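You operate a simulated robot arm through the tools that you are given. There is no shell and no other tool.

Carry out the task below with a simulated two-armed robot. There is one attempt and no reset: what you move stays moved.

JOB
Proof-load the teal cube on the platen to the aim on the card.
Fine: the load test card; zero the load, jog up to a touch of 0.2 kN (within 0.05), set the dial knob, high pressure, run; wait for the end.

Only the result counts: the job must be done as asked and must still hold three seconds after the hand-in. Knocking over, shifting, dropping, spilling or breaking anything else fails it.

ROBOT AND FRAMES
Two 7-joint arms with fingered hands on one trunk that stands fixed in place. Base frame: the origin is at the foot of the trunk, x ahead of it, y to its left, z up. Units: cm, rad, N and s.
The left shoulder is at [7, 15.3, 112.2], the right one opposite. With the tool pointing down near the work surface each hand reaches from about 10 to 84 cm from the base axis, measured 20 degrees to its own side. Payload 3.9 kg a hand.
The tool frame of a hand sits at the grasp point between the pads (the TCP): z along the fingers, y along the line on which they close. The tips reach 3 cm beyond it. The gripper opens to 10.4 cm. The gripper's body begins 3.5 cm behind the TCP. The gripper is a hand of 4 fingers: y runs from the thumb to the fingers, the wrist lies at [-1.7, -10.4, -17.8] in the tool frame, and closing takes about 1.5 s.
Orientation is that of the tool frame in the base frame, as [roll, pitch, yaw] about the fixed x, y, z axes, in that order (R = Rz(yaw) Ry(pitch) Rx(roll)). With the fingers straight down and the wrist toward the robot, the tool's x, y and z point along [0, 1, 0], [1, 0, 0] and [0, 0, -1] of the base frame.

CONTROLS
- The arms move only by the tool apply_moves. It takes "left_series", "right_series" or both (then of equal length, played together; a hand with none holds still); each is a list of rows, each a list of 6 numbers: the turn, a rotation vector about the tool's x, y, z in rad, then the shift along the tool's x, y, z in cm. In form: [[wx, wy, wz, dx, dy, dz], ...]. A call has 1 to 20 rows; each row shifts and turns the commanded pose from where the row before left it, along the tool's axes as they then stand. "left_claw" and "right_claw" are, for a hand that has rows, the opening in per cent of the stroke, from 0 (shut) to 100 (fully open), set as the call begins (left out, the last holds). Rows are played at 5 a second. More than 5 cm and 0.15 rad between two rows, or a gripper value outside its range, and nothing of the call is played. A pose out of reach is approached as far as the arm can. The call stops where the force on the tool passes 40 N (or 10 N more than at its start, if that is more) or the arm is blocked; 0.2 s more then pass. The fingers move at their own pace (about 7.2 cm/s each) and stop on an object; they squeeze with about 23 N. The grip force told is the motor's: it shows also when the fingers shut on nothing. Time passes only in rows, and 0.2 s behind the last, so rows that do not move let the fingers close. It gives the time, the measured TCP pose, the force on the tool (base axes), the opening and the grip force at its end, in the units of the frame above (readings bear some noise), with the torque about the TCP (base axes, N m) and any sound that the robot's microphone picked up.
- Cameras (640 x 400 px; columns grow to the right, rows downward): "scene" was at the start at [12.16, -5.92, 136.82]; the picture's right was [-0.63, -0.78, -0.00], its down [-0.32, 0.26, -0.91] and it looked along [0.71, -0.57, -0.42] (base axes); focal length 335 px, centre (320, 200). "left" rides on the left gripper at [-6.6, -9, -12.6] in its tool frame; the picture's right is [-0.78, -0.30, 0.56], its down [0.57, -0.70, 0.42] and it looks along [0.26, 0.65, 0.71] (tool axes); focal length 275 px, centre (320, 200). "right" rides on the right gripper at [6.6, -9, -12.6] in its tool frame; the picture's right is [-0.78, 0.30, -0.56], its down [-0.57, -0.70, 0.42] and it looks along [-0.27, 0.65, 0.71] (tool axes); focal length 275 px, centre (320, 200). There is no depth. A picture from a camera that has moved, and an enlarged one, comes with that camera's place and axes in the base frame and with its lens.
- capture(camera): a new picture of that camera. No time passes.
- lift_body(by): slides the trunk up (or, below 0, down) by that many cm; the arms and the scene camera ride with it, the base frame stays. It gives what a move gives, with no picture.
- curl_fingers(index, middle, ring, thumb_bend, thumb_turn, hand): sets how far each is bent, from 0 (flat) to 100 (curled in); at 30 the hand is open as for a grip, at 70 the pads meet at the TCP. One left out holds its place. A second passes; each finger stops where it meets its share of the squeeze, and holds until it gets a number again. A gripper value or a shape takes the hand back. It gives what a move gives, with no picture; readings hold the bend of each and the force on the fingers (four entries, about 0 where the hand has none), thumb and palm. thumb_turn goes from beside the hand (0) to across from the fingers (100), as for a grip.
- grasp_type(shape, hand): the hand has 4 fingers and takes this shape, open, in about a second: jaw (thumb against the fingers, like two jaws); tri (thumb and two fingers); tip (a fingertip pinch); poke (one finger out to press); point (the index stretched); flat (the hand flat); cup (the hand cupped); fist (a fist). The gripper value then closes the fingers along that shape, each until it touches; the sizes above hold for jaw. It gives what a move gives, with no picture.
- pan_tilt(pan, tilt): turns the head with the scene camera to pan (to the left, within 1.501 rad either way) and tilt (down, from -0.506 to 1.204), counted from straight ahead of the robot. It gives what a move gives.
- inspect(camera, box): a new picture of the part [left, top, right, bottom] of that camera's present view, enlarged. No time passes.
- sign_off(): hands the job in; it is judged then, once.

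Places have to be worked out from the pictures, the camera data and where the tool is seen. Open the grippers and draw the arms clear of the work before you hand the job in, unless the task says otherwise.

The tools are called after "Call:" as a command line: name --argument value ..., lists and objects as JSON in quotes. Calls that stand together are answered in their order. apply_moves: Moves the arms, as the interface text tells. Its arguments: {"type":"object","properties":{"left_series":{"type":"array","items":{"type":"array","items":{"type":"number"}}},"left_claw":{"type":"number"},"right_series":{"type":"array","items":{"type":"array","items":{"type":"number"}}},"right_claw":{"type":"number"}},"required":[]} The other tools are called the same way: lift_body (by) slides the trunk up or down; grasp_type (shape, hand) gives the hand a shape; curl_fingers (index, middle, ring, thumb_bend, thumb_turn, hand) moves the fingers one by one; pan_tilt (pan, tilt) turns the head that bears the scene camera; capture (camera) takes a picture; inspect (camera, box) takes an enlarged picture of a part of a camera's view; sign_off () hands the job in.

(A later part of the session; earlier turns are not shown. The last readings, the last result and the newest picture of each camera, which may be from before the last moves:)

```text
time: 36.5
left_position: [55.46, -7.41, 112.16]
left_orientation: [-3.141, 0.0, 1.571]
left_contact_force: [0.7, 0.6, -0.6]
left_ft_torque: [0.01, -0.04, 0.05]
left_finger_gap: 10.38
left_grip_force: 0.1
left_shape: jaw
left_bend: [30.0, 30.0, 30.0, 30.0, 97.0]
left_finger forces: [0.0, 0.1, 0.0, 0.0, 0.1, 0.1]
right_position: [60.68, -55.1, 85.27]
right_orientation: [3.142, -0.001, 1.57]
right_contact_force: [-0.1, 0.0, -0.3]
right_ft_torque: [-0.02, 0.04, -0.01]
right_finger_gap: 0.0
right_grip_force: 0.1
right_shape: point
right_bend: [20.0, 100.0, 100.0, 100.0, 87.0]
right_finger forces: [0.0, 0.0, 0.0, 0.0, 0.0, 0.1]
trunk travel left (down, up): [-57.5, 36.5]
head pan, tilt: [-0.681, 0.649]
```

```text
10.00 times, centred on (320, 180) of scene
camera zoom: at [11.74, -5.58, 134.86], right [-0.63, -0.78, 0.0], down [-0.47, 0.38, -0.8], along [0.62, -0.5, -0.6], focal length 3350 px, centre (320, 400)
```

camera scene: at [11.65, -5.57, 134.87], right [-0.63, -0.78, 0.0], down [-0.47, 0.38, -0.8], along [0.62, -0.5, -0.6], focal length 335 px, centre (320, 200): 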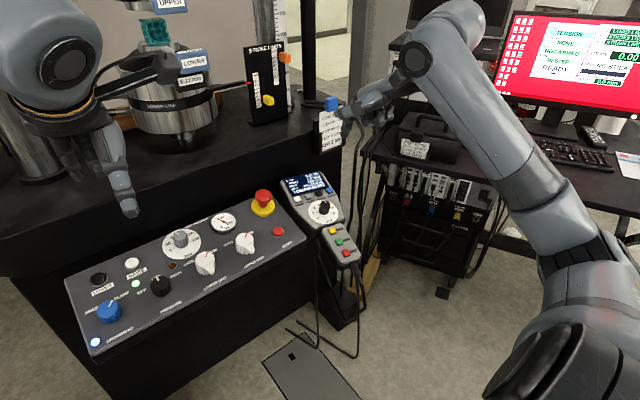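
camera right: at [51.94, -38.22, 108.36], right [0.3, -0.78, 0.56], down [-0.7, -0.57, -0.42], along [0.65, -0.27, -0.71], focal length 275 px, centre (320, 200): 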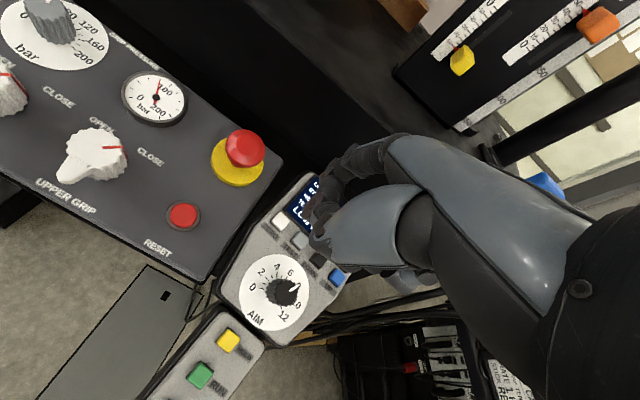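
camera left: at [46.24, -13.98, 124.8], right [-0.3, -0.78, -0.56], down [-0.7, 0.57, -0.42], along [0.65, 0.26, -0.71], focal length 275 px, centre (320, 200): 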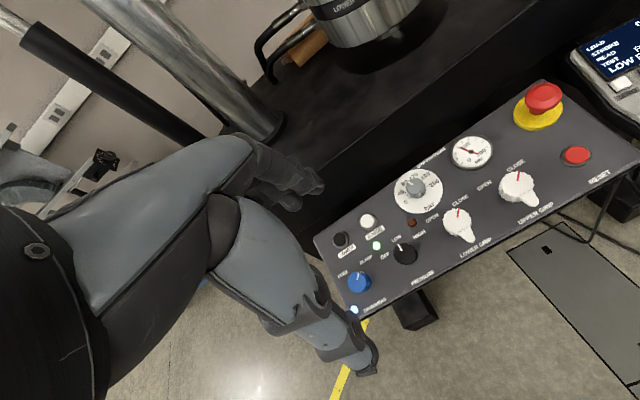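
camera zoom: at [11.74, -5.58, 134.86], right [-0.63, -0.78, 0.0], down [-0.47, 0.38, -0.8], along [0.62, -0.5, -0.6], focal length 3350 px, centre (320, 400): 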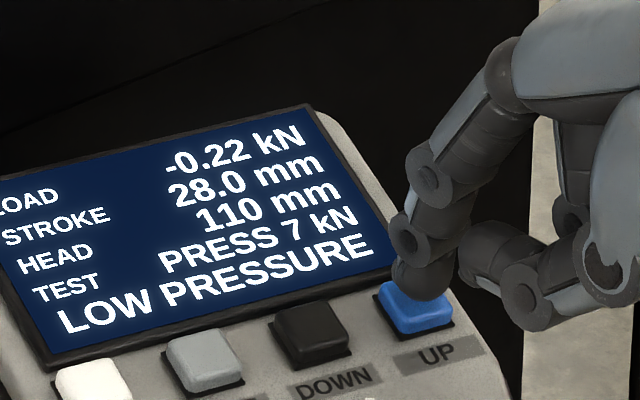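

−0.22 kN, within the 0.15–0.25 band, so the touch is set. Now I'll raise the right hand, give it the jaw shape, tilt it to the knob axis (≈15° tilt) and partly close for the AIM knob.

Call:
apply_moves --right_series '[[0, 0, 0, 0, 0, -3], [0, 0, 0, 1.5, 0, -4], [0, 0, 0, 3, 0, -3], [0, 0, 0, 3, 0, -2], [0, 0, 0, 0, 0, 0]]'

Call:
grasp_type --shape "jaw" --hand "right"

Call:
apply_moves --right_series '[[-0.128, -0.029, 0, 0, 0, 0], [-0.128, -0.029, 0, 0, 0, 0], [0, 0, 0, 0, 0, 0], [0, 0, 0, 0, 0, 0]]' --right_claw 45

Call:
capture --camera "right"

Call:
inspect --camera "scene" --box '[270, 110, 390, 230]'

```text
time: 37.6
left_position: [55.31, -7.6, 112.1]
left_orientation: [-3.14, -0.001, 1.571]
left_contact_force: [-0.2, -0.1, 0.0]
left_ft_torque: [0.03, -0.01, -0.01]
left_finger_gap: 10.37
left_grip_force: 0.0
left_shape: jaw
left_bend: [30.0, 30.0, 30.0, 30.0, 97.0]
left_finger forces: [0.0, 0.1, 0.0, 0.0, 0.1, 0.0]
right_position: [60.63, -47.58, 97.24]
right_orientation: [-3.142, 0.0, 1.569]
right_contact_force: [-1.2, -0.6, 0.4]
right_ft_torque: [0.0, 0.0, -0.01]
right_finger_gap: 0.0
right_grip_force: 0.1
right_shape: point
right_bend: [20.0, 100.0, 100.0, 100.0, 87.0]
right_finger forces: [0.0, 0.1, 0.0, 0.0, 0.0, 0.0]
trunk travel left (down, up): [-57.5, 36.5]
head pan, tilt: [-0.681, 0.649]
```

```text
time: 38.5
left_position: [55.34, -7.49, 112.19]
left_orientation: [3.141, 0.0, 1.571]
left_contact_force: [0.2, 1.1, -0.2]
left_ft_torque: [0.01, 0.05, 0.02]
left_finger_gap: 10.35
left_grip_force: 0.1
left_shape: jaw
left_bend: [30.0, 30.0, 30.0, 30.0, 97.0]
left_finger forces: [0.0, 0.0, 0.0, 0.0, 0.0, 0.0]
right_position: [60.8, -47.5, 97.17]
right_orientation: [-3.141, 0.0, 1.569]
right_contact_force: [0.0, 0.5, -0.1]
right_ft_torque: [-0.01, 0.05, 0.02]
right_finger_gap: 10.38
right_grip_force: 0.0
right_shape: jaw
right_bend: [30.0, 30.0, 30.0, 30.0, 97.0]
right_finger forces: [0.0, 0.0, 0.0, 0.0, 0.1, 0.0]
trunk travel left (down, up): [-57.5, 36.5]
head pan, tilt: [-0.681, 0.649]
```

```text
time: 39.5
left_position: [55.43, -7.5, 112.13]
left_orientation: [-3.141, 0.0, 1.571]
left_contact_force: [-0.4, 0.5, 0.1]
left_ft_torque: [0.02, 0.01, 0.04]
left_finger_gap: 10.37
left_grip_force: 0.0
left_shape: jaw
left_bend: [30.0, 30.0, 30.0, 30.0, 97.0]
left_finger forces: [0.0, 0.1, 0.0, 0.1, 0.0, 0.1]
right_position: [60.67, -47.4, 97.39]
right_orientation: [2.885, 0.058, 1.562]
right_contact_force: [1.3, 0.4, 0.2]
right_ft_torque: [-0.01, 0.05, 0.02]
right_finger_gap: 4.71
right_grip_force: 0.2
right_shape: jaw
right_bend: [74.0, 46.0, 43.0, 71.0, 100.0]
right_finger forces: [0.0, 0.0, 0.0, 0.1, 0.0, 0.0]
trunk travel left (down, up): [-57.5, 36.5]
head pan, tilt: [-0.681, 0.649]
```

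```text
taken
camera right: at [48.71, -40.17, 106.8], right [0.14, -0.74, 0.66], down [-0.58, -0.6, -0.56], along [0.81, -0.3, -0.51], focal length 275 px, centre (320, 200)
```

right: 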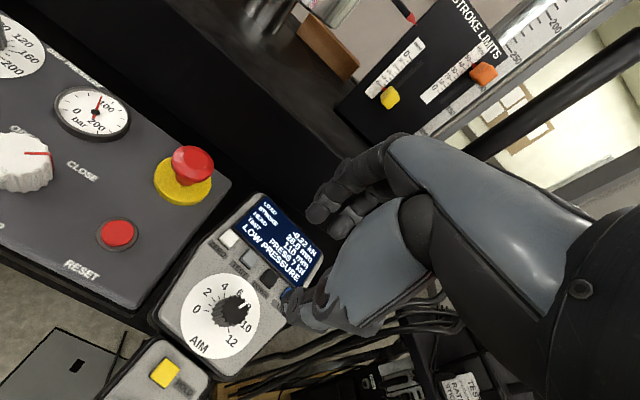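

```text
3.33 times, centred on (330, 170) of scene
camera zoom: at [11.73, -5.59, 134.86], right [-0.63, -0.78, 0.0], down [-0.47, 0.38, -0.8], along [0.62, -0.5, -0.6], focal length 1117 px, centre (287, 300)
```

zoom: 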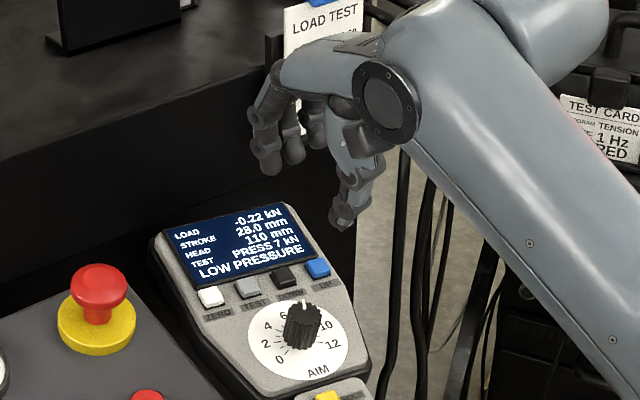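

Call:
inspect --camera "right" --box '[250, 150, 410, 350]'

Call:
inspect --camera "scene" --box '[320, 110, 400, 190]'

```text
2.00 times, centred on (330, 250) of right
camera zoom: at [48.71, -40.17, 106.8], right [0.14, -0.74, 0.66], down [-0.58, -0.6, -0.56], along [0.81, -0.3, -0.51], focal length 551 px, centre (300, 100)
```

zoom: 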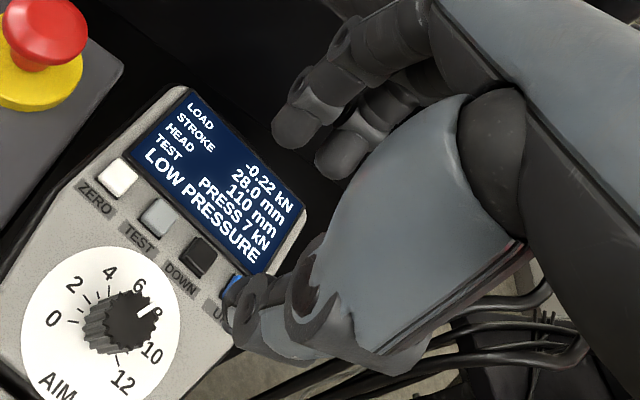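

```text
5.00 times, centred on (360, 150) of scene
camera zoom: at [11.73, -5.59, 134.86], right [-0.63, -0.78, 0.0], down [-0.47, 0.38, -0.8], along [0.62, -0.5, -0.6], focal length 1675 px, centre (120, 450)
```

zoom: 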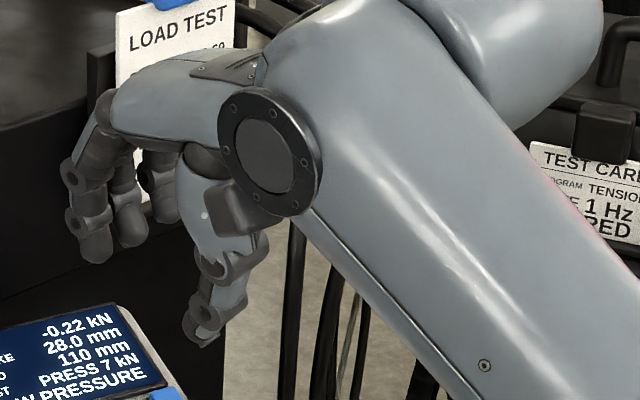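

Fingertips reach ~2.5 cm and the thumb ~4.6 cm past the TCP. Knob top is at about [61.8,-47.7,84.3]; I'll line up on its axis and descend partway, then check.

Call:
apply_moves --right_series '[[0, 0, 0, 0.45, -2.25, 0], [0, 0, 0, 0, 0, 2.5], [0, 0, 0, 0, 0, 2.5], [0, 0, 0, 0, 0, 2.0], [0, 0, 0, 0, 0, 0]]'

Call:
inspect --camera "right" --box '[200, 150, 440, 350]'

Call:
inspect --camera "scene" --box '[280, 130, 380, 230]'

```text
time: 40.8
left_position: [55.42, -7.52, 112.23]
left_orientation: [3.141, 0.0, 1.57]
left_contact_force: [0.2, 0.3, 0.3]
left_ft_torque: [0.03, 0.03, 0.0]
left_finger_gap: 10.37
left_grip_force: 0.1
left_shape: jaw
left_bend: [30.0, 30.0, 30.0, 30.0, 97.0]
left_finger forces: [0.1, 0.0, 0.1, 0.0, 0.0, 0.1]
right_position: [60.17, -47.57, 89.95]
right_orientation: [2.886, 0.058, 1.563]
right_contact_force: [0.7, -1.0, 0.0]
right_ft_torque: [0.01, 0.01, 0.01]
right_finger_gap: 4.73
right_grip_force: 0.0
right_shape: jaw
right_bend: [74.0, 46.0, 43.0, 71.0, 100.0]
right_finger forces: [0.1, 0.0, 0.1, 0.0, 0.1, 0.0]
trunk travel left (down, up): [-57.5, 36.5]
head pan, tilt: [-0.681, 0.649]
```

```text
2.00 times, centred on (320, 250) of right
camera zoom: at [48.31, -40.14, 99.42], right [0.14, -0.74, 0.66], down [-0.58, -0.6, -0.55], along [0.81, -0.3, -0.51], focal length 551 px, centre (320, 100)
```

zoom: 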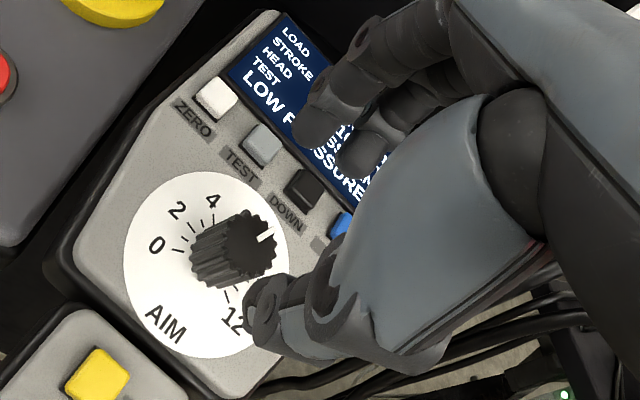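

```text
4.00 times, centred on (330, 180) of scene
camera zoom: at [11.76, -5.57, 134.86], right [-0.63, -0.78, 0.0], down [-0.47, 0.38, -0.8], along [0.62, -0.5, -0.6], focal length 1340 px, centre (280, 280)
```

zoom: 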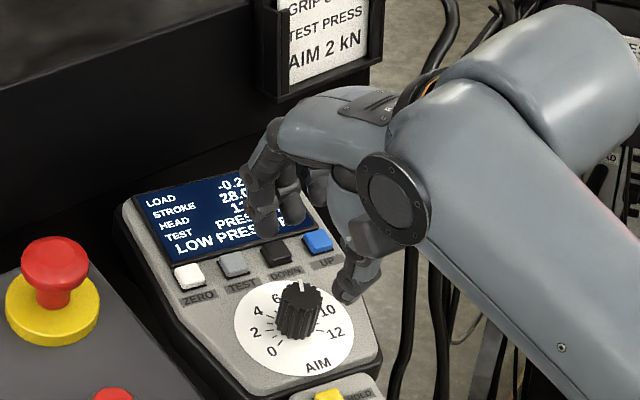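

Both thumb and fingertips straddle the knob axis symmetrically. I'll advance ~5.2 cm along the axis in small steps with a slight lateral correction.

Call:
apply_moves --right_series '[[0, 0, 0, 0.25, 0.15, 1.5], [0, 0, 0, 0, 0, 1.5], [0, 0, 0, 0, 0, 1.0], [0, 0, 0, 0, 0, 0.7], [0, 0, 0, 0, 0, 0.4], [0, 0, 0, 0, 0, 0]]'

Call:
inspect --camera "right" --box '[200, 150, 440, 350]'

Call:
inspect --camera "scene" --box '[280, 140, 380, 240]'

```text
time: 42.1
left_position: [55.42, -7.49, 112.23]
left_orientation: [3.141, 0.0, 1.573]
left_contact_force: [-0.2, 0.8, -0.3]
left_ft_torque: [0.0, -0.01, 0.04]
left_finger_gap: 10.36
left_grip_force: 0.0
left_shape: jaw
left_bend: [30.0, 30.0, 30.0, 30.0, 97.0]
left_finger forces: [0.0, 0.0, 0.1, 0.0, 0.0, 0.1]
right_position: [61.77, -47.54, 85.16]
right_orientation: [2.887, 0.059, 1.564]
right_contact_force: [-0.8, 0.1, -0.4]
right_ft_torque: [-0.02, 0.01, 0.0]
right_finger_gap: 4.73
right_grip_force: 0.0
right_shape: jaw
right_bend: [74.0, 46.0, 43.0, 71.0, 100.0]
right_finger forces: [0.1, 0.0, 0.0, 0.0, 0.0, 0.0]
trunk travel left (down, up): [-57.5, 36.5]
head pan, tilt: [-0.681, 0.649]
```

```text
2.00 times, centred on (320, 250) of right
camera zoom: at [49.83, -40.18, 94.56], right [0.14, -0.74, 0.66], down [-0.58, -0.6, -0.55], along [0.81, -0.3, -0.51], focal length 551 px, centre (320, 100)
```

zoom: 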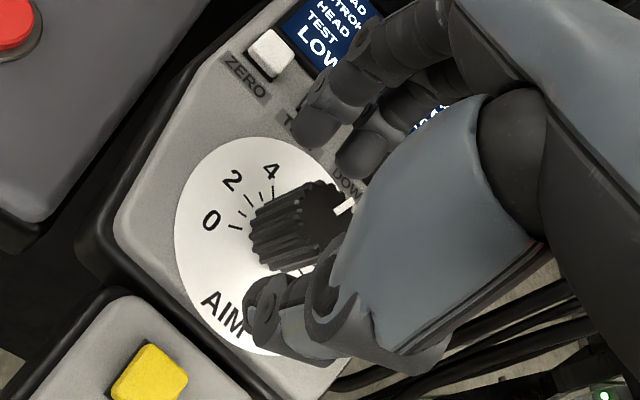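

```text
4.00 times, centred on (330, 190) of scene
camera zoom: at [11.75, -5.58, 134.86], right [-0.63, -0.78, 0.0], down [-0.47, 0.38, -0.8], along [0.62, -0.5, -0.6], focal length 1340 px, centre (280, 240)
```

zoom: 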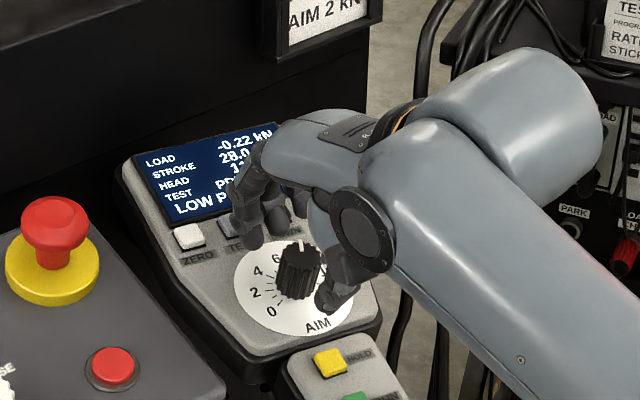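

The knob sits between thumb and fingers, no contact. I'll close on it.

Call:
apply_moves --right_series '[[0, 0, 0, 0, 0, 0], [0, 0, 0, 0, 0, 0], [0, 0, 0, 0, 0, 0], [0, 0, 0, 0, 0, 0], [0, 0, 0, 0, 0, 0], [0, 0, 0, 0, 0, 0]]' --right_claw 5

Call:
inspect --camera "right" --box '[200, 150, 440, 350]'

Call:
inspect --camera "scene" --box '[280, 140, 380, 240]'

```text
time: 43.5
left_position: [55.25, -7.44, 112.31]
left_orientation: [3.14, -0.001, 1.57]
left_contact_force: [-0.6, -0.1, -0.6]
left_ft_torque: [0.0, 0.03, 0.02]
left_finger_gap: 10.37
left_grip_force: 0.1
left_shape: jaw
left_bend: [30.0, 30.0, 30.0, 30.0, 97.0]
left_finger forces: [0.0, 0.0, 0.0, 0.0, 0.0, 0.0]
right_position: [61.73, -47.53, 85.03]
right_orientation: [2.887, 0.057, 1.564]
right_contact_force: [-3.6, 3.2, -3.4]
right_ft_torque: [0.07, 0.07, -0.04]
right_finger_gap: 1.71
right_grip_force: 23.0
right_shape: jaw
right_bend: [72.0, 59.0, 68.0, 74.0, 100.0]
right_finger forces: [10.9, 6.4, 0.0, 0.0, 20.2, 0.0]
trunk travel left (down, up): [-57.5, 36.5]
head pan, tilt: [-0.681, 0.649]
```

```text
2.00 times, centred on (320, 250) of right
camera zoom: at [49.8, -40.15, 94.55], right [0.14, -0.74, 0.66], down [-0.58, -0.6, -0.55], along [0.81, -0.3, -0.51], focal length 551 px, centre (320, 100)
```

zoom: 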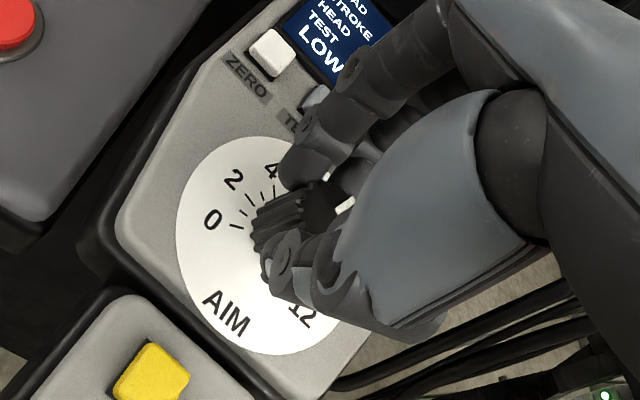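

```text
4.00 times, centred on (330, 190) of scene
camera zoom: at [11.72, -5.56, 134.86], right [-0.63, -0.78, 0.0], down [-0.47, 0.38, -0.8], along [0.62, -0.5, -0.6], focal length 1340 px, centre (280, 240)
```

zoom: 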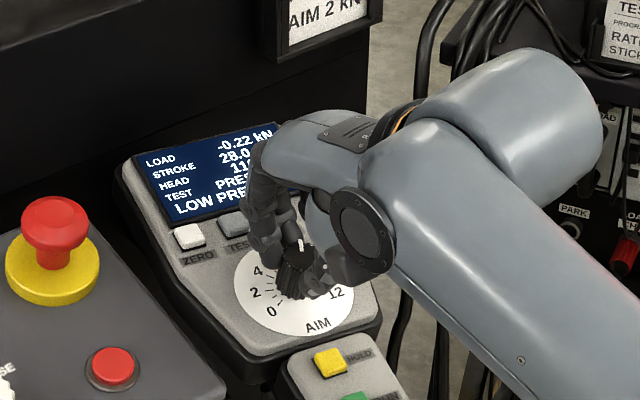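

Gripped with 23 N. I'll turn counter-clockwise (toward lower values) by about 0.48 rad and check.

Call:
apply_moves --right_series '[[0, 0, -0.12, 0, 0, 0], [0, 0, -0.12, 0, 0, 0], [0, 0, -0.12, 0, 0, 0], [0, 0, -0.12, 0, 0, 0], [0, 0, 0, 0, 0, 0]]'

Call:
inspect --camera "right" --box '[200, 150, 440, 350]'

Call:
inspect --camera "scene" --box '[280, 140, 380, 240]'

```text
time: 44.8
left_position: [55.31, -7.58, 112.17]
left_orientation: [-3.141, 0.0, 1.571]
left_contact_force: [-0.6, 0.7, 0.0]
left_ft_torque: [-0.01, 0.01, 0.02]
left_finger_gap: 10.37
left_grip_force: 0.0
left_shape: jaw
left_bend: [30.0, 30.0, 30.0, 30.0, 97.0]
left_finger forces: [0.0, 0.0, 0.0, 0.0, 0.0, 0.0]
right_position: [61.66, -47.65, 85.1]
right_orientation: [2.942, 0.169, 2.035]
right_contact_force: [-9.8, 0.4, -5.5]
right_ft_torque: [0.05, 0.19, -0.09]
right_finger_gap: 1.66
right_grip_force: 22.5
right_shape: jaw
right_bend: [72.0, 60.0, 68.0, 74.0, 99.0]
right_finger forces: [11.0, 5.5, 0.1, 0.0, 25.0, 0.0]
trunk travel left (down, up): [-57.5, 36.5]
head pan, tilt: [-0.681, 0.649]
```

```text
2.00 times, centred on (320, 250) of right
camera zoom: at [47.73, -45.16, 94.32], right [0.46, -0.51, 0.73], down [-0.24, -0.86, -0.45], along [0.86, 0.03, -0.52], focal length 551 px, centre (320, 100)
```

zoom: 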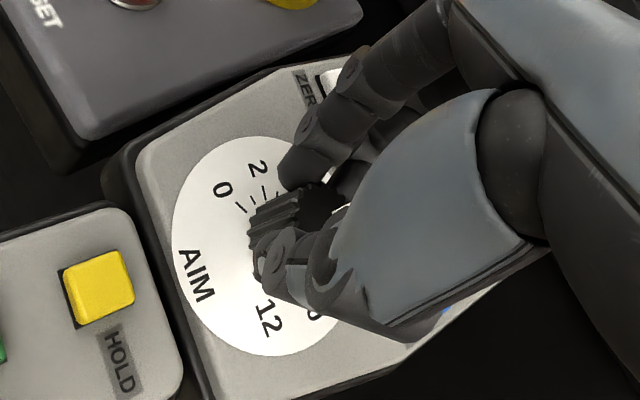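

```text
4.00 times, centred on (330, 190) of scene
camera zoom: at [11.64, -5.66, 134.86], right [-0.63, -0.78, 0.0], down [-0.47, 0.38, -0.8], along [0.62, -0.5, -0.6], focal length 1340 px, centre (280, 240)
```

zoom: 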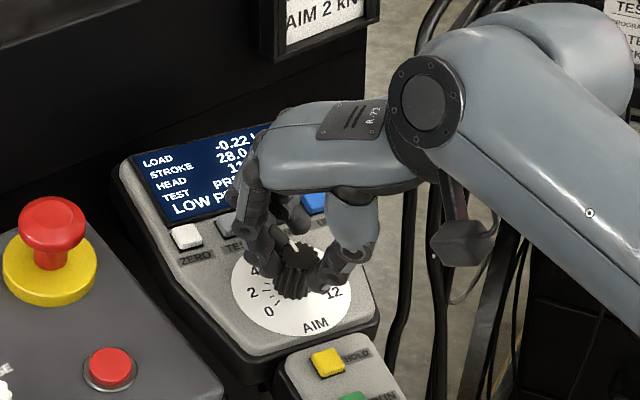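

The knob seems to turn with the hand; display still shows −0.22. I'll continue another 0.48 rad.

Call:
apply_moves --right_series '[[0, 0, -0.12, 0, 0, 0], [0, 0, -0.12, 0, 0, 0], [0, 0, -0.12, 0, 0, 0], [0, 0, -0.12, 0, 0, 0], [0, 0, 0, 0, 0, 0]]'

Call:
inspect --camera "right" --box '[200, 150, 440, 350]'

Call:
inspect --camera "scene" --box '[280, 140, 380, 240]'

```text
time: 46.0
left_position: [55.28, -7.58, 112.13]
left_orientation: [3.14, -0.002, 1.572]
left_contact_force: [0.5, -0.6, -0.4]
left_ft_torque: [-0.02, -0.01, -0.04]
left_finger_gap: 10.38
left_grip_force: 0.0
left_shape: jaw
left_bend: [30.0, 30.0, 30.0, 30.0, 97.0]
left_finger forces: [0.1, 0.0, 0.1, 0.1, 0.1, 0.1]
right_position: [61.61, -47.65, 85.04]
right_orientation: [3.039, 0.24, 2.52]
right_contact_force: [-12.0, -4.6, -6.8]
right_ft_torque: [-0.09, 0.25, -0.13]
right_finger_gap: 1.65
right_grip_force: 23.2
right_shape: jaw
right_bend: [72.0, 62.0, 68.0, 74.0, 98.0]
right_finger forces: [10.3, 4.2, 0.0, 0.1, 25.9, 0.1]
trunk travel left (down, up): [-57.5, 36.5]
head pan, tilt: [-0.681, 0.649]
```

```text
2.00 times, centred on (320, 250) of right
camera zoom: at [48.11, -50.48, 94.73], right [0.64, -0.16, 0.75], down [0.17, -0.92, -0.34], along [0.75, 0.34, -0.56], focal length 551 px, centre (320, 100)
```

zoom: 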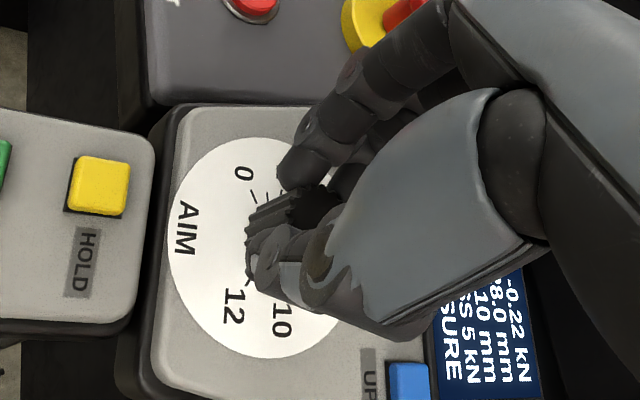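

```text
4.00 times, centred on (330, 190) of scene
camera zoom: at [11.62, -5.77, 134.86], right [-0.63, -0.78, 0.0], down [-0.47, 0.38, -0.8], along [0.62, -0.5, -0.6], focal length 1340 px, centre (280, 240)
```

zoom: 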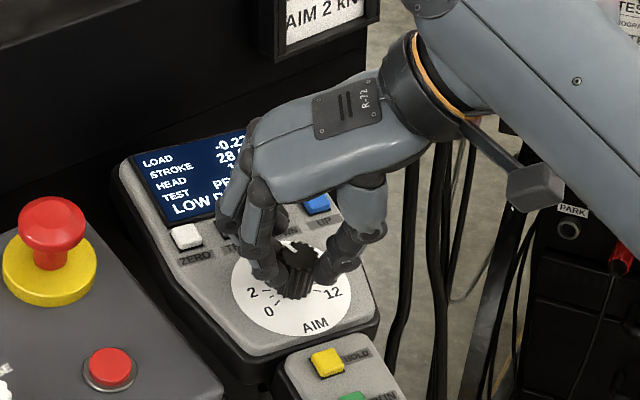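

Display now reads PRESS 5 kN (seen in the right camera). Continue another 0.48 rad.

Call:
apply_moves --right_series '[[0, 0, -0.12, 0, 0, 0], [0, 0, -0.12, 0, 0, 0], [0, 0, -0.12, 0, 0, 0], [0, 0, -0.12, 0, 0, 0], [0, 0, 0, 0, 0, 0]]'

Call:
capture --camera "right"

Call:
inspect --camera "scene" --box '[280, 140, 380, 240]'

```text
time: 47.1
left_position: [55.22, -7.75, 112.22]
left_orientation: [3.14, -0.002, 1.571]
left_contact_force: [-0.4, 0.1, -0.5]
left_ft_torque: [-0.03, 0.0, 0.0]
left_finger_gap: 10.37
left_grip_force: 0.2
left_shape: jaw
left_bend: [30.0, 30.0, 30.0, 30.0, 97.0]
left_finger forces: [0.1, 0.0, 0.0, 0.1, 0.1, 0.0]
right_position: [61.41, -47.72, 85.1]
right_orientation: [-3.117, 0.259, 3.017]
right_contact_force: [-15.6, -5.2, -6.8]
right_ft_torque: [-0.04, 0.3, -0.11]
right_finger_gap: 1.65
right_grip_force: 22.8
right_shape: jaw
right_bend: [72.0, 62.0, 68.0, 74.0, 97.0]
right_finger forces: [13.3, 3.7, 0.0, 0.0, 25.0, 0.0]
trunk travel left (down, up): [-57.5, 36.5]
head pan, tilt: [-0.681, 0.649]
```

```text
taken
camera right: at [50.76, -55.01, 95.68], right [0.64, 0.23, 0.73], down [0.56, -0.79, -0.25], along [0.52, 0.57, -0.64], focal length 275 px, centre (320, 200)
```

right: 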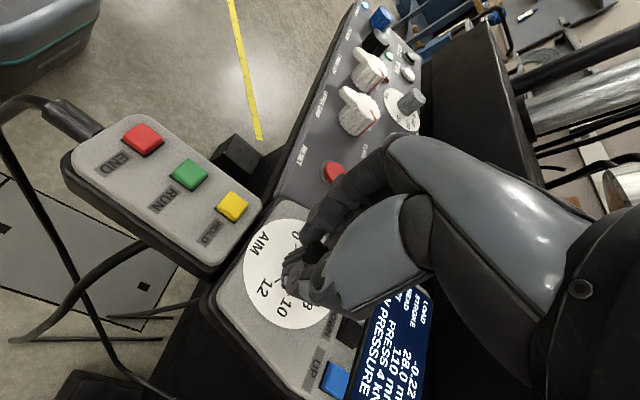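

```text
4.00 times, centred on (330, 190) of scene
camera zoom: at [11.55, -5.82, 134.86], right [-0.63, -0.78, 0.0], down [-0.47, 0.38, -0.8], along [0.62, -0.5, -0.6], focal length 1340 px, centre (280, 240)
```

zoom: 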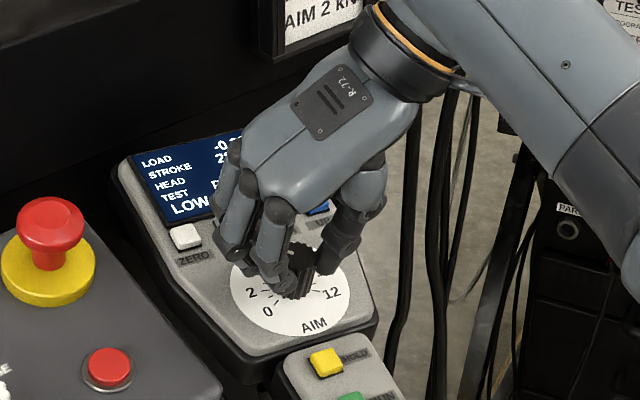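

Now PRESS 4 kN. Continue another 0.36 rad.

Call:
apply_moves --right_series '[[0, 0, -0.12, 0, 0, 0], [0, 0, -0.12, 0, 0, 0], [0, 0, -0.12, 0, 0, 0], [0, 0, 0, 0, 0, 0]]'

Call:
capture --camera "right"

Call:
inspect --camera "scene" --box '[280, 140, 380, 240]'

```text
time: 48.1
left_position: [55.25, -7.75, 112.22]
left_orientation: [3.139, -0.001, 1.572]
left_contact_force: [-0.5, 0.7, 0.2]
left_ft_torque: [0.02, -0.04, 0.02]
left_finger_gap: 10.39
left_grip_force: 0.0
left_shape: jaw
left_bend: [30.0, 30.0, 30.0, 30.0, 97.0]
left_finger forces: [0.0, 0.0, 0.0, 0.0, 0.0, 0.0]
right_position: [61.44, -47.71, 84.96]
right_orientation: [-3.027, 0.236, -2.898]
right_contact_force: [-16.8, -9.7, -6.8]
right_ft_torque: [-0.11, 0.35, -0.11]
right_finger_gap: 1.64
right_grip_force: 22.8
right_shape: jaw
right_bend: [72.0, 62.0, 68.0, 74.0, 96.0]
right_finger forces: [14.5, 3.5, 0.0, 0.0, 25.2, 0.0]
trunk travel left (down, up): [-57.5, 36.5]
head pan, tilt: [-0.681, 0.649]
```

```text
taken
camera right: at [53.96, -57.26, 96.64], right [0.53, 0.5, 0.69], down [0.8, -0.57, -0.2], along [0.29, 0.65, -0.7], focal length 275 px, centre (320, 200)
```

right: 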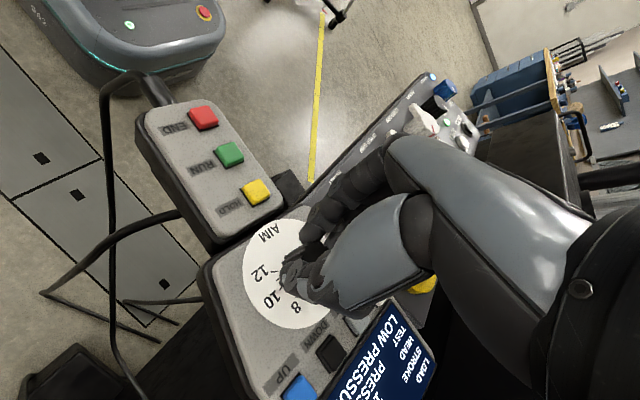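

```text
4.00 times, centred on (330, 190) of scene
camera zoom: at [11.51, -5.92, 134.86], right [-0.63, -0.78, 0.0], down [-0.47, 0.38, -0.8], along [0.62, -0.5, -0.6], focal length 1340 px, centre (280, 240)
```

zoom: 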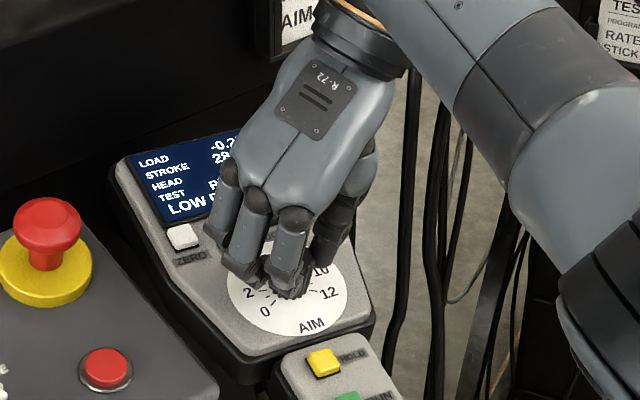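

The hand blocks the display value; lateral force is growing, so I'll release, back off along the axis, and read the dial.

Call:
apply_moves --right_series '[[0, 0, 0, 0, 0, 0], [0, 0, 0, 0, 0, 0], [0, 0, 0, 0, 0, 0], [0, 0, 0, 0, 0, -0.5], [0, 0, 0, 0, 0, -2], [0, 0, 0, 0, 0, -3], [0, 0, 0, 0, 0, -3], [0, 0, 0, 0, 0, 0]]' --right_claw 45

Call:
capture --camera "right"

Call:
inspect --camera "scene" --box '[280, 140, 380, 240]'

```text
time: 50.0
left_position: [55.39, -7.46, 112.21]
left_orientation: [3.141, -0.001, 1.571]
left_contact_force: [0.5, -1.1, -0.4]
left_ft_torque: [-0.02, 0.03, 0.02]
left_finger_gap: 10.35
left_grip_force: 0.1
left_shape: jaw
left_bend: [30.0, 30.0, 30.0, 30.0, 97.0]
left_finger forces: [0.1, 0.0, 0.1, 0.0, 0.0, 0.0]
right_position: [59.63, -47.09, 93.22]
right_orientation: [-3.025, 0.235, -2.899]
right_contact_force: [-0.6, -0.7, -0.7]
right_ft_torque: [-0.02, 0.01, 0.0]
right_finger_gap: 4.62
right_grip_force: 0.0
right_shape: jaw
right_bend: [74.0, 47.0, 43.0, 71.0, 100.0]
right_finger forces: [0.1, 0.0, 0.0, 0.1, 0.1, 0.0]
trunk travel left (down, up): [-57.5, 36.5]
head pan, tilt: [-0.681, 0.649]
```

```text
taken
camera right: at [52.07, -56.55, 104.79], right [0.53, 0.5, 0.69], down [0.8, -0.57, -0.2], along [0.29, 0.65, -0.7], focal length 275 px, centre (320, 200)
```

right: 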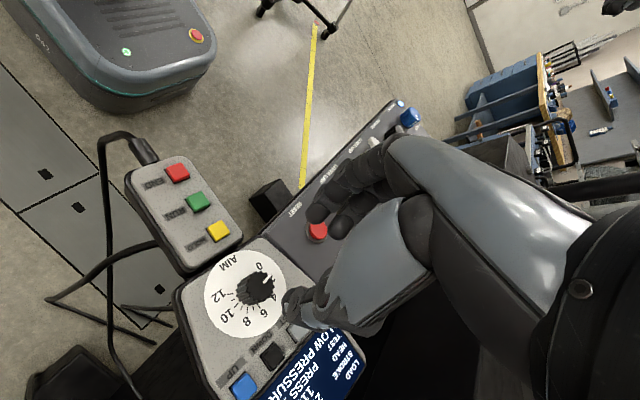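

```text
4.00 times, centred on (330, 190) of scene
camera zoom: at [11.78, -5.63, 134.85], right [-0.63, -0.78, 0.0], down [-0.47, 0.38, -0.8], along [0.62, -0.5, -0.61], focal length 1340 px, centre (280, 240)
```

zoom: 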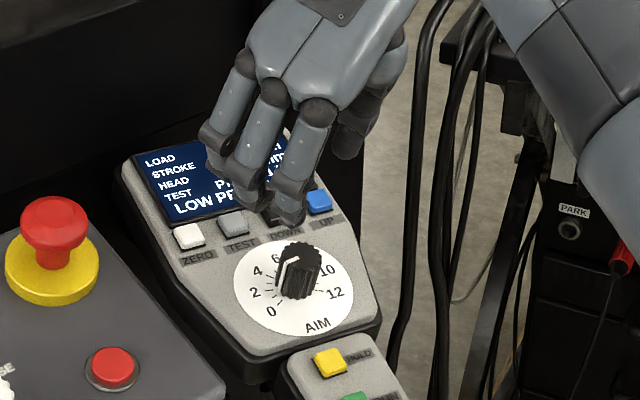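

Call:
inspect --camera "right" --box '[190, 230, 390, 400]'

Call:
inspect --camera "scene" --box '[310, 170, 370, 230]'

```text
2.35 times, centred on (290, 315) of right
camera zoom: at [52.07, -56.55, 104.79], right [0.53, 0.5, 0.69], down [0.8, -0.57, -0.2], along [0.29, 0.65, -0.7], focal length 648 px, centre (391, -71)
```

zoom: 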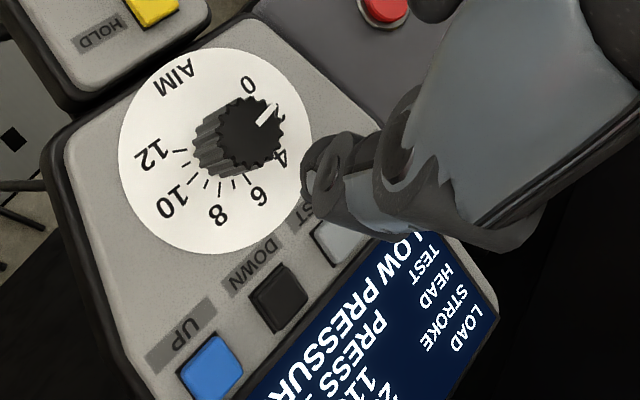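

```text
6.67 times, centred on (340, 200) of scene
camera zoom: at [11.78, -5.63, 134.85], right [-0.63, -0.78, 0.0], down [-0.47, 0.38, -0.8], along [0.62, -0.5, -0.61], focal length 2233 px, centre (187, 200)
```

zoom: 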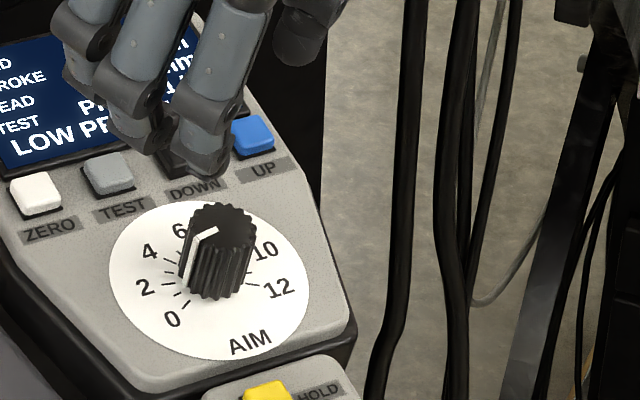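

The pointer looks near 2–3. I'll rotate the hand back and back off so the display reads clearly.

Call:
apply_moves --right_series '[[0, 0, 0.12, 0, 0, -2], [0, 0, 0.12, 0, 0, -2], [0, 0, 0.12, 0, 0, -1], [0, 0, 0.12, 0, 0, 0], [0, 0, 0.12, 0, 0, 0], [0, 0, 0.12, 0, 0, 0], [0, 0, 0.12, 0, 0, 0], [0, 0, 0.12, 0, 0, 0], [0, 0, 0.12, 0, 0, 0], [0, 0, 0.12, 0, 0, 0], [0, 0, 0.12, 0, 0, 0], [0, 0, 0, 0, 0, 0]]'

Call:
capture --camera "right"

Call:
inspect --camera "scene" --box '[280, 150, 380, 230]'

```text
time: 52.5
left_position: [55.4, -7.61, 112.26]
left_orientation: [-3.141, 0.002, 1.57]
left_contact_force: [0.5, 0.2, 0.7]
left_ft_torque: [-0.03, -0.01, 0.0]
left_finger_gap: 10.38
left_grip_force: 0.0
left_shape: jaw
left_bend: [30.0, 30.0, 30.0, 30.0, 97.0]
left_finger forces: [0.0, 0.0, 0.1, 0.1, 0.0, 0.1]
right_position: [58.38, -46.83, 98.15]
right_orientation: [2.941, 0.167, 2.032]
right_contact_force: [-0.5, -0.5, 0.2]
right_ft_torque: [0.0, 0.02, -0.02]
right_finger_gap: 4.65
right_grip_force: 0.1
right_shape: jaw
right_bend: [74.0, 47.0, 43.0, 71.0, 100.0]
right_finger forces: [0.0, 0.0, 0.0, 0.0, 0.0, 0.0]
trunk travel left (down, up): [-57.5, 36.5]
head pan, tilt: [-0.681, 0.649]
```

```text
taken
camera right: at [44.39, -44.31, 107.36], right [0.45, -0.52, 0.73], down [-0.25, -0.86, -0.45], along [0.86, 0.03, -0.52], focal length 275 px, centre (320, 200)
```

right: 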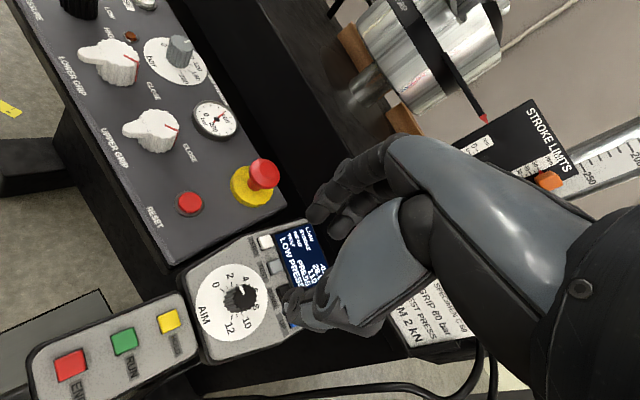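

```text
5.00 times, centred on (330, 190) of scene
camera zoom: at [11.76, -5.6, 134.86], right [-0.63, -0.78, 0.0], down [-0.47, 0.38, -0.8], along [0.62, -0.5, -0.6], focal length 1675 px, centre (270, 250)
```

zoom: 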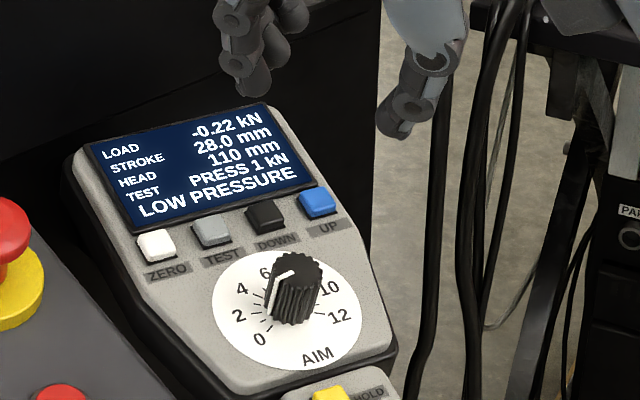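

Display now reads PRESS 1 kN – one unit too far. Let me look closely at the pointer.

Call:
inspect --camera "right" --box '[180, 210, 340, 360]'

Call:
inspect --camera "scene" --box '[315, 190, 355, 230]'

```text
2.67 times, centred on (260, 285) of right
camera zoom: at [44.39, -44.31, 107.36], right [0.45, -0.52, 0.73], down [-0.25, -0.86, -0.45], along [0.86, 0.03, -0.52], focal length 734 px, centre (480, -27)
```

zoom: 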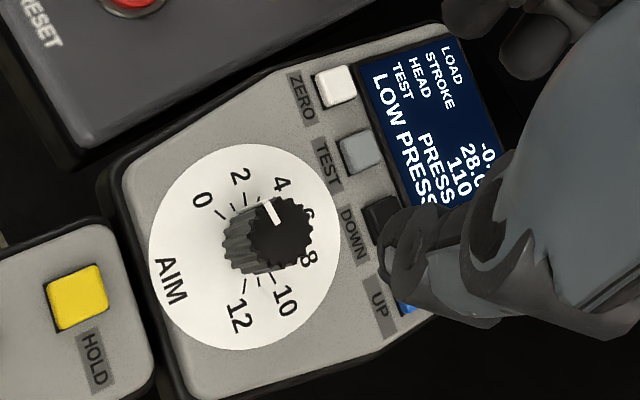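

```text
10.00 times, centred on (335, 210) of scene
camera zoom: at [11.76, -5.6, 134.86], right [-0.63, -0.78, 0.0], down [-0.47, 0.38, -0.8], along [0.62, -0.5, -0.6], focal length 3350 px, centre (170, 100)
```

zoom: 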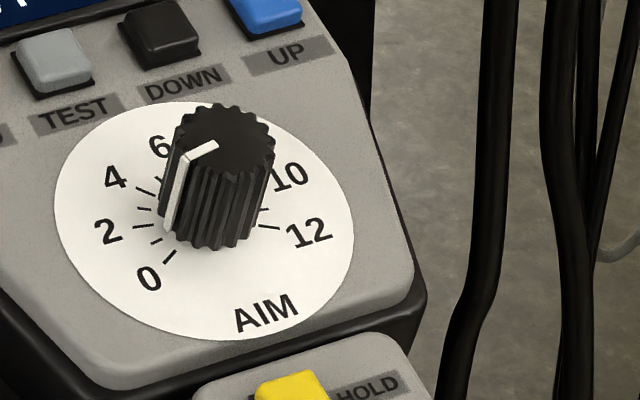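

The pointer is about at 1; I need ~+1 unit (≈0.3 rad clockwise). I'll rotate the hand to where the right camera sees the display value and descend again onto the knob.

Call:
apply_moves --right_series '[[0, 0, -0.12, 0, 0, 1], [0, 0, -0.12, 0, 0, 1], [0, 0, -0.12, 0, 0, 1], [0, 0, -0.12, 0, 0, 1], [0, 0, -0.12, 0, 0, 1], [0, 0, -0.12, 0, 0, 1], [0, 0, -0.12, 0, 0, 1], [0, 0, -0.12, 0, 0, 1.2], [0, 0, 0, 0, 0, 0]]'

Call:
capture --camera "right"

Call:
inspect --camera "scene" --box '[280, 140, 380, 240]'

```text
time: 54.5
left_position: [55.31, -7.61, 112.14]
left_orientation: [3.141, -0.001, 1.569]
left_contact_force: [-0.3, 0.6, -0.1]
left_ft_torque: [-0.01, -0.01, 0.0]
left_finger_gap: 10.37
left_grip_force: 0.1
left_shape: jaw
left_bend: [30.0, 30.0, 30.0, 30.0, 97.0]
left_finger forces: [0.1, 0.0, 0.1, 0.0, 0.0, 0.1]
right_position: [60.31, -47.32, 90.28]
right_orientation: [-3.115, 0.26, 3.017]
right_contact_force: [-1.2, 0.4, 0.4]
right_ft_torque: [0.0, -0.02, -0.01]
right_finger_gap: 4.61
right_grip_force: 0.2
right_shape: jaw
right_bend: [74.0, 47.0, 43.0, 71.0, 100.0]
right_finger forces: [0.0, 0.1, 0.0, 0.0, 0.0, 0.1]
trunk travel left (down, up): [-57.5, 36.5]
head pan, tilt: [-0.681, 0.649]
```

```text
taken
camera right: at [49.58, -54.52, 100.91], right [0.64, 0.23, 0.73], down [0.56, -0.79, -0.24], along [0.52, 0.57, -0.64], focal length 275 px, centre (320, 200)
```

right: 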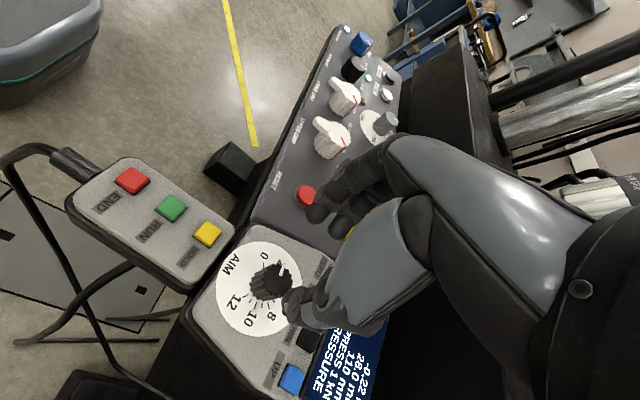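

```text
4.00 times, centred on (330, 190) of scene
camera zoom: at [11.7, -5.6, 134.86], right [-0.63, -0.78, 0.0], down [-0.47, 0.38, -0.8], along [0.62, -0.5, -0.6], focal length 1340 px, centre (280, 240)
```

zoom: 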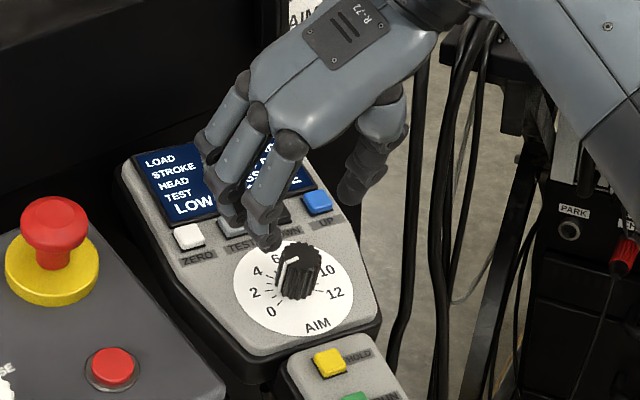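

On axis. Descend 5.2 cm and check before closing.

Call:
apply_moves --right_series '[[0, 0, 0, 0, 0, 1.5], [0, 0, 0, 0, 0, 1.5], [0, 0, 0, 0, 0, 1.2], [0, 0, 0, 0, 0, 1.0], [0, 0, 0, 0, 0, 0]]'

Call:
inspect --camera "right" --box '[180, 180, 440, 400]'

Call:
inspect --camera "scene" --box '[280, 140, 380, 240]'

```text
time: 55.8
left_position: [55.32, -7.53, 112.21]
left_orientation: [-3.141, 0.001, 1.572]
left_contact_force: [-0.4, -0.1, -0.1]
left_ft_torque: [-0.02, 0.03, -0.02]
left_finger_gap: 10.37
left_grip_force: 0.1
left_shape: jaw
left_bend: [30.0, 30.0, 30.0, 30.0, 97.0]
left_finger forces: [0.0, 0.0, 0.0, 0.0, 0.0, 0.0]
right_position: [61.66, -47.58, 85.12]
right_orientation: [-3.118, 0.261, 3.014]
right_contact_force: [-0.3, 1.5, 0.0]
right_ft_torque: [0.01, -0.01, 0.01]
right_finger_gap: 4.62
right_grip_force: 0.1
right_shape: jaw
right_bend: [74.0, 47.0, 43.0, 71.0, 100.0]
right_finger forces: [0.0, 0.1, 0.0, 0.1, 0.1, 0.0]
trunk travel left (down, up): [-57.5, 36.5]
head pan, tilt: [-0.681, 0.649]
```

```text
1.82 times, centred on (310, 290) of right
camera zoom: at [50.87, -54.82, 95.83], right [0.64, 0.23, 0.73], down [0.56, -0.79, -0.24], along [0.52, 0.57, -0.64], focal length 500 px, centre (338, 36)
```

zoom: 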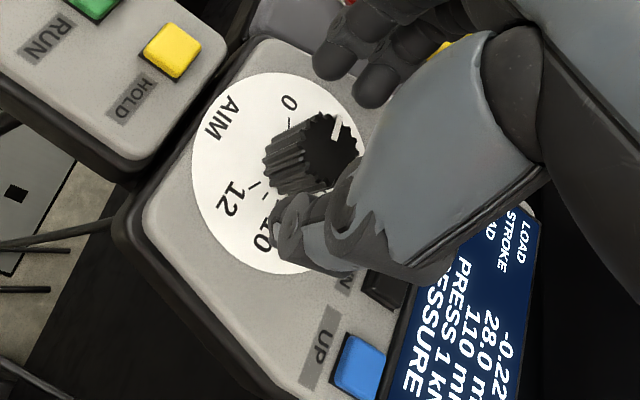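

```text
4.00 times, centred on (330, 190) of scene
camera zoom: at [11.73, -5.58, 134.86], right [-0.63, -0.78, 0.0], down [-0.47, 0.38, -0.8], along [0.62, -0.5, -0.6], focal length 1340 px, centre (280, 240)
```

zoom: 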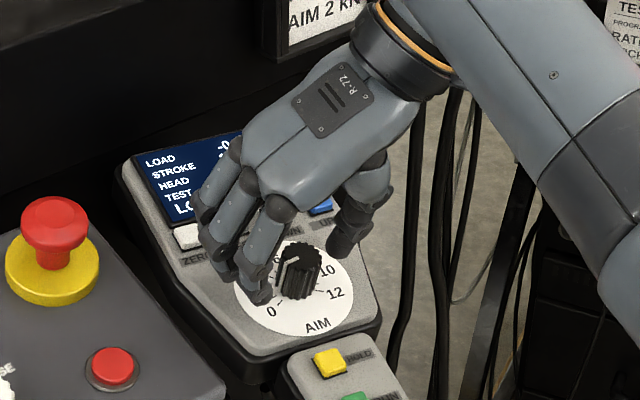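

Knob is between the fingers and the display value is visible. Close, then turn clockwise 0.24 rad and read.

Call:
apply_moves --right_series '[[0, 0, 0, 0, 0, 0], [0, 0, 0, 0, 0, 0], [0, 0, 0, 0, 0, 0], [0, 0, 0, 0, 0, 0], [0, 0, 0, 0, 0, 0], [0, 0, 0.12, 0, 0, 0], [0, 0, 0.12, 0, 0, 0], [0, 0, 0, 0, 0, 0]]' --right_claw 5

Call:
inspect --camera "right" --box '[180, 180, 440, 400]'

Call:
inspect --camera "scene" --box '[280, 140, 380, 240]'

```text
time: 57.5
left_position: [55.3, -7.68, 112.14]
left_orientation: [-3.141, -0.002, 1.571]
left_contact_force: [-0.3, 0.5, 0.1]
left_ft_torque: [-0.01, 0.0, -0.03]
left_finger_gap: 10.37
left_grip_force: 0.0
left_shape: jaw
left_bend: [30.0, 30.0, 30.0, 30.0, 97.0]
left_finger forces: [0.0, 0.0, 0.0, 0.1, 0.0, 0.0]
right_position: [61.61, -47.68, 85.14]
right_orientation: [3.101, 0.259, 2.765]
right_contact_force: [-4.5, -13.4, 1.5]
right_ft_torque: [-0.34, 0.06, -0.09]
right_finger_gap: 1.39
right_grip_force: 22.6
right_shape: jaw
right_bend: [72.0, 64.0, 70.0, 71.0, 100.0]
right_finger forces: [9.6, 6.0, 0.0, 0.0, 27.8, 0.0]
trunk travel left (down, up): [-57.5, 36.5]
head pan, tilt: [-0.681, 0.649]
```

```text
1.82 times, centred on (310, 290) of right
camera zoom: at [49.17, -52.88, 95.22], right [0.66, 0.03, 0.75], down [0.37, -0.88, -0.29], along [0.65, 0.47, -0.6], focal length 500 px, centre (338, 36)
```

zoom: 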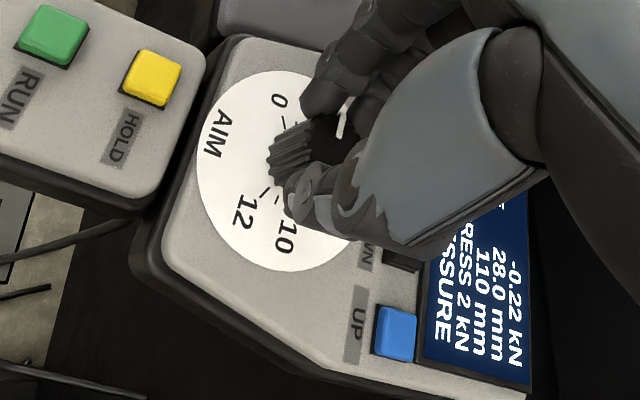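

```text
4.00 times, centred on (330, 190) of scene
camera zoom: at [11.63, -5.85, 134.86], right [-0.63, -0.78, 0.0], down [-0.47, 0.38, -0.8], along [0.62, -0.5, -0.61], focal length 1340 px, centre (280, 240)
```

zoom: 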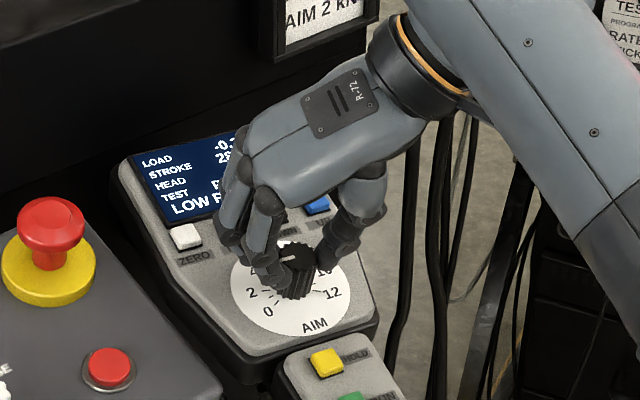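

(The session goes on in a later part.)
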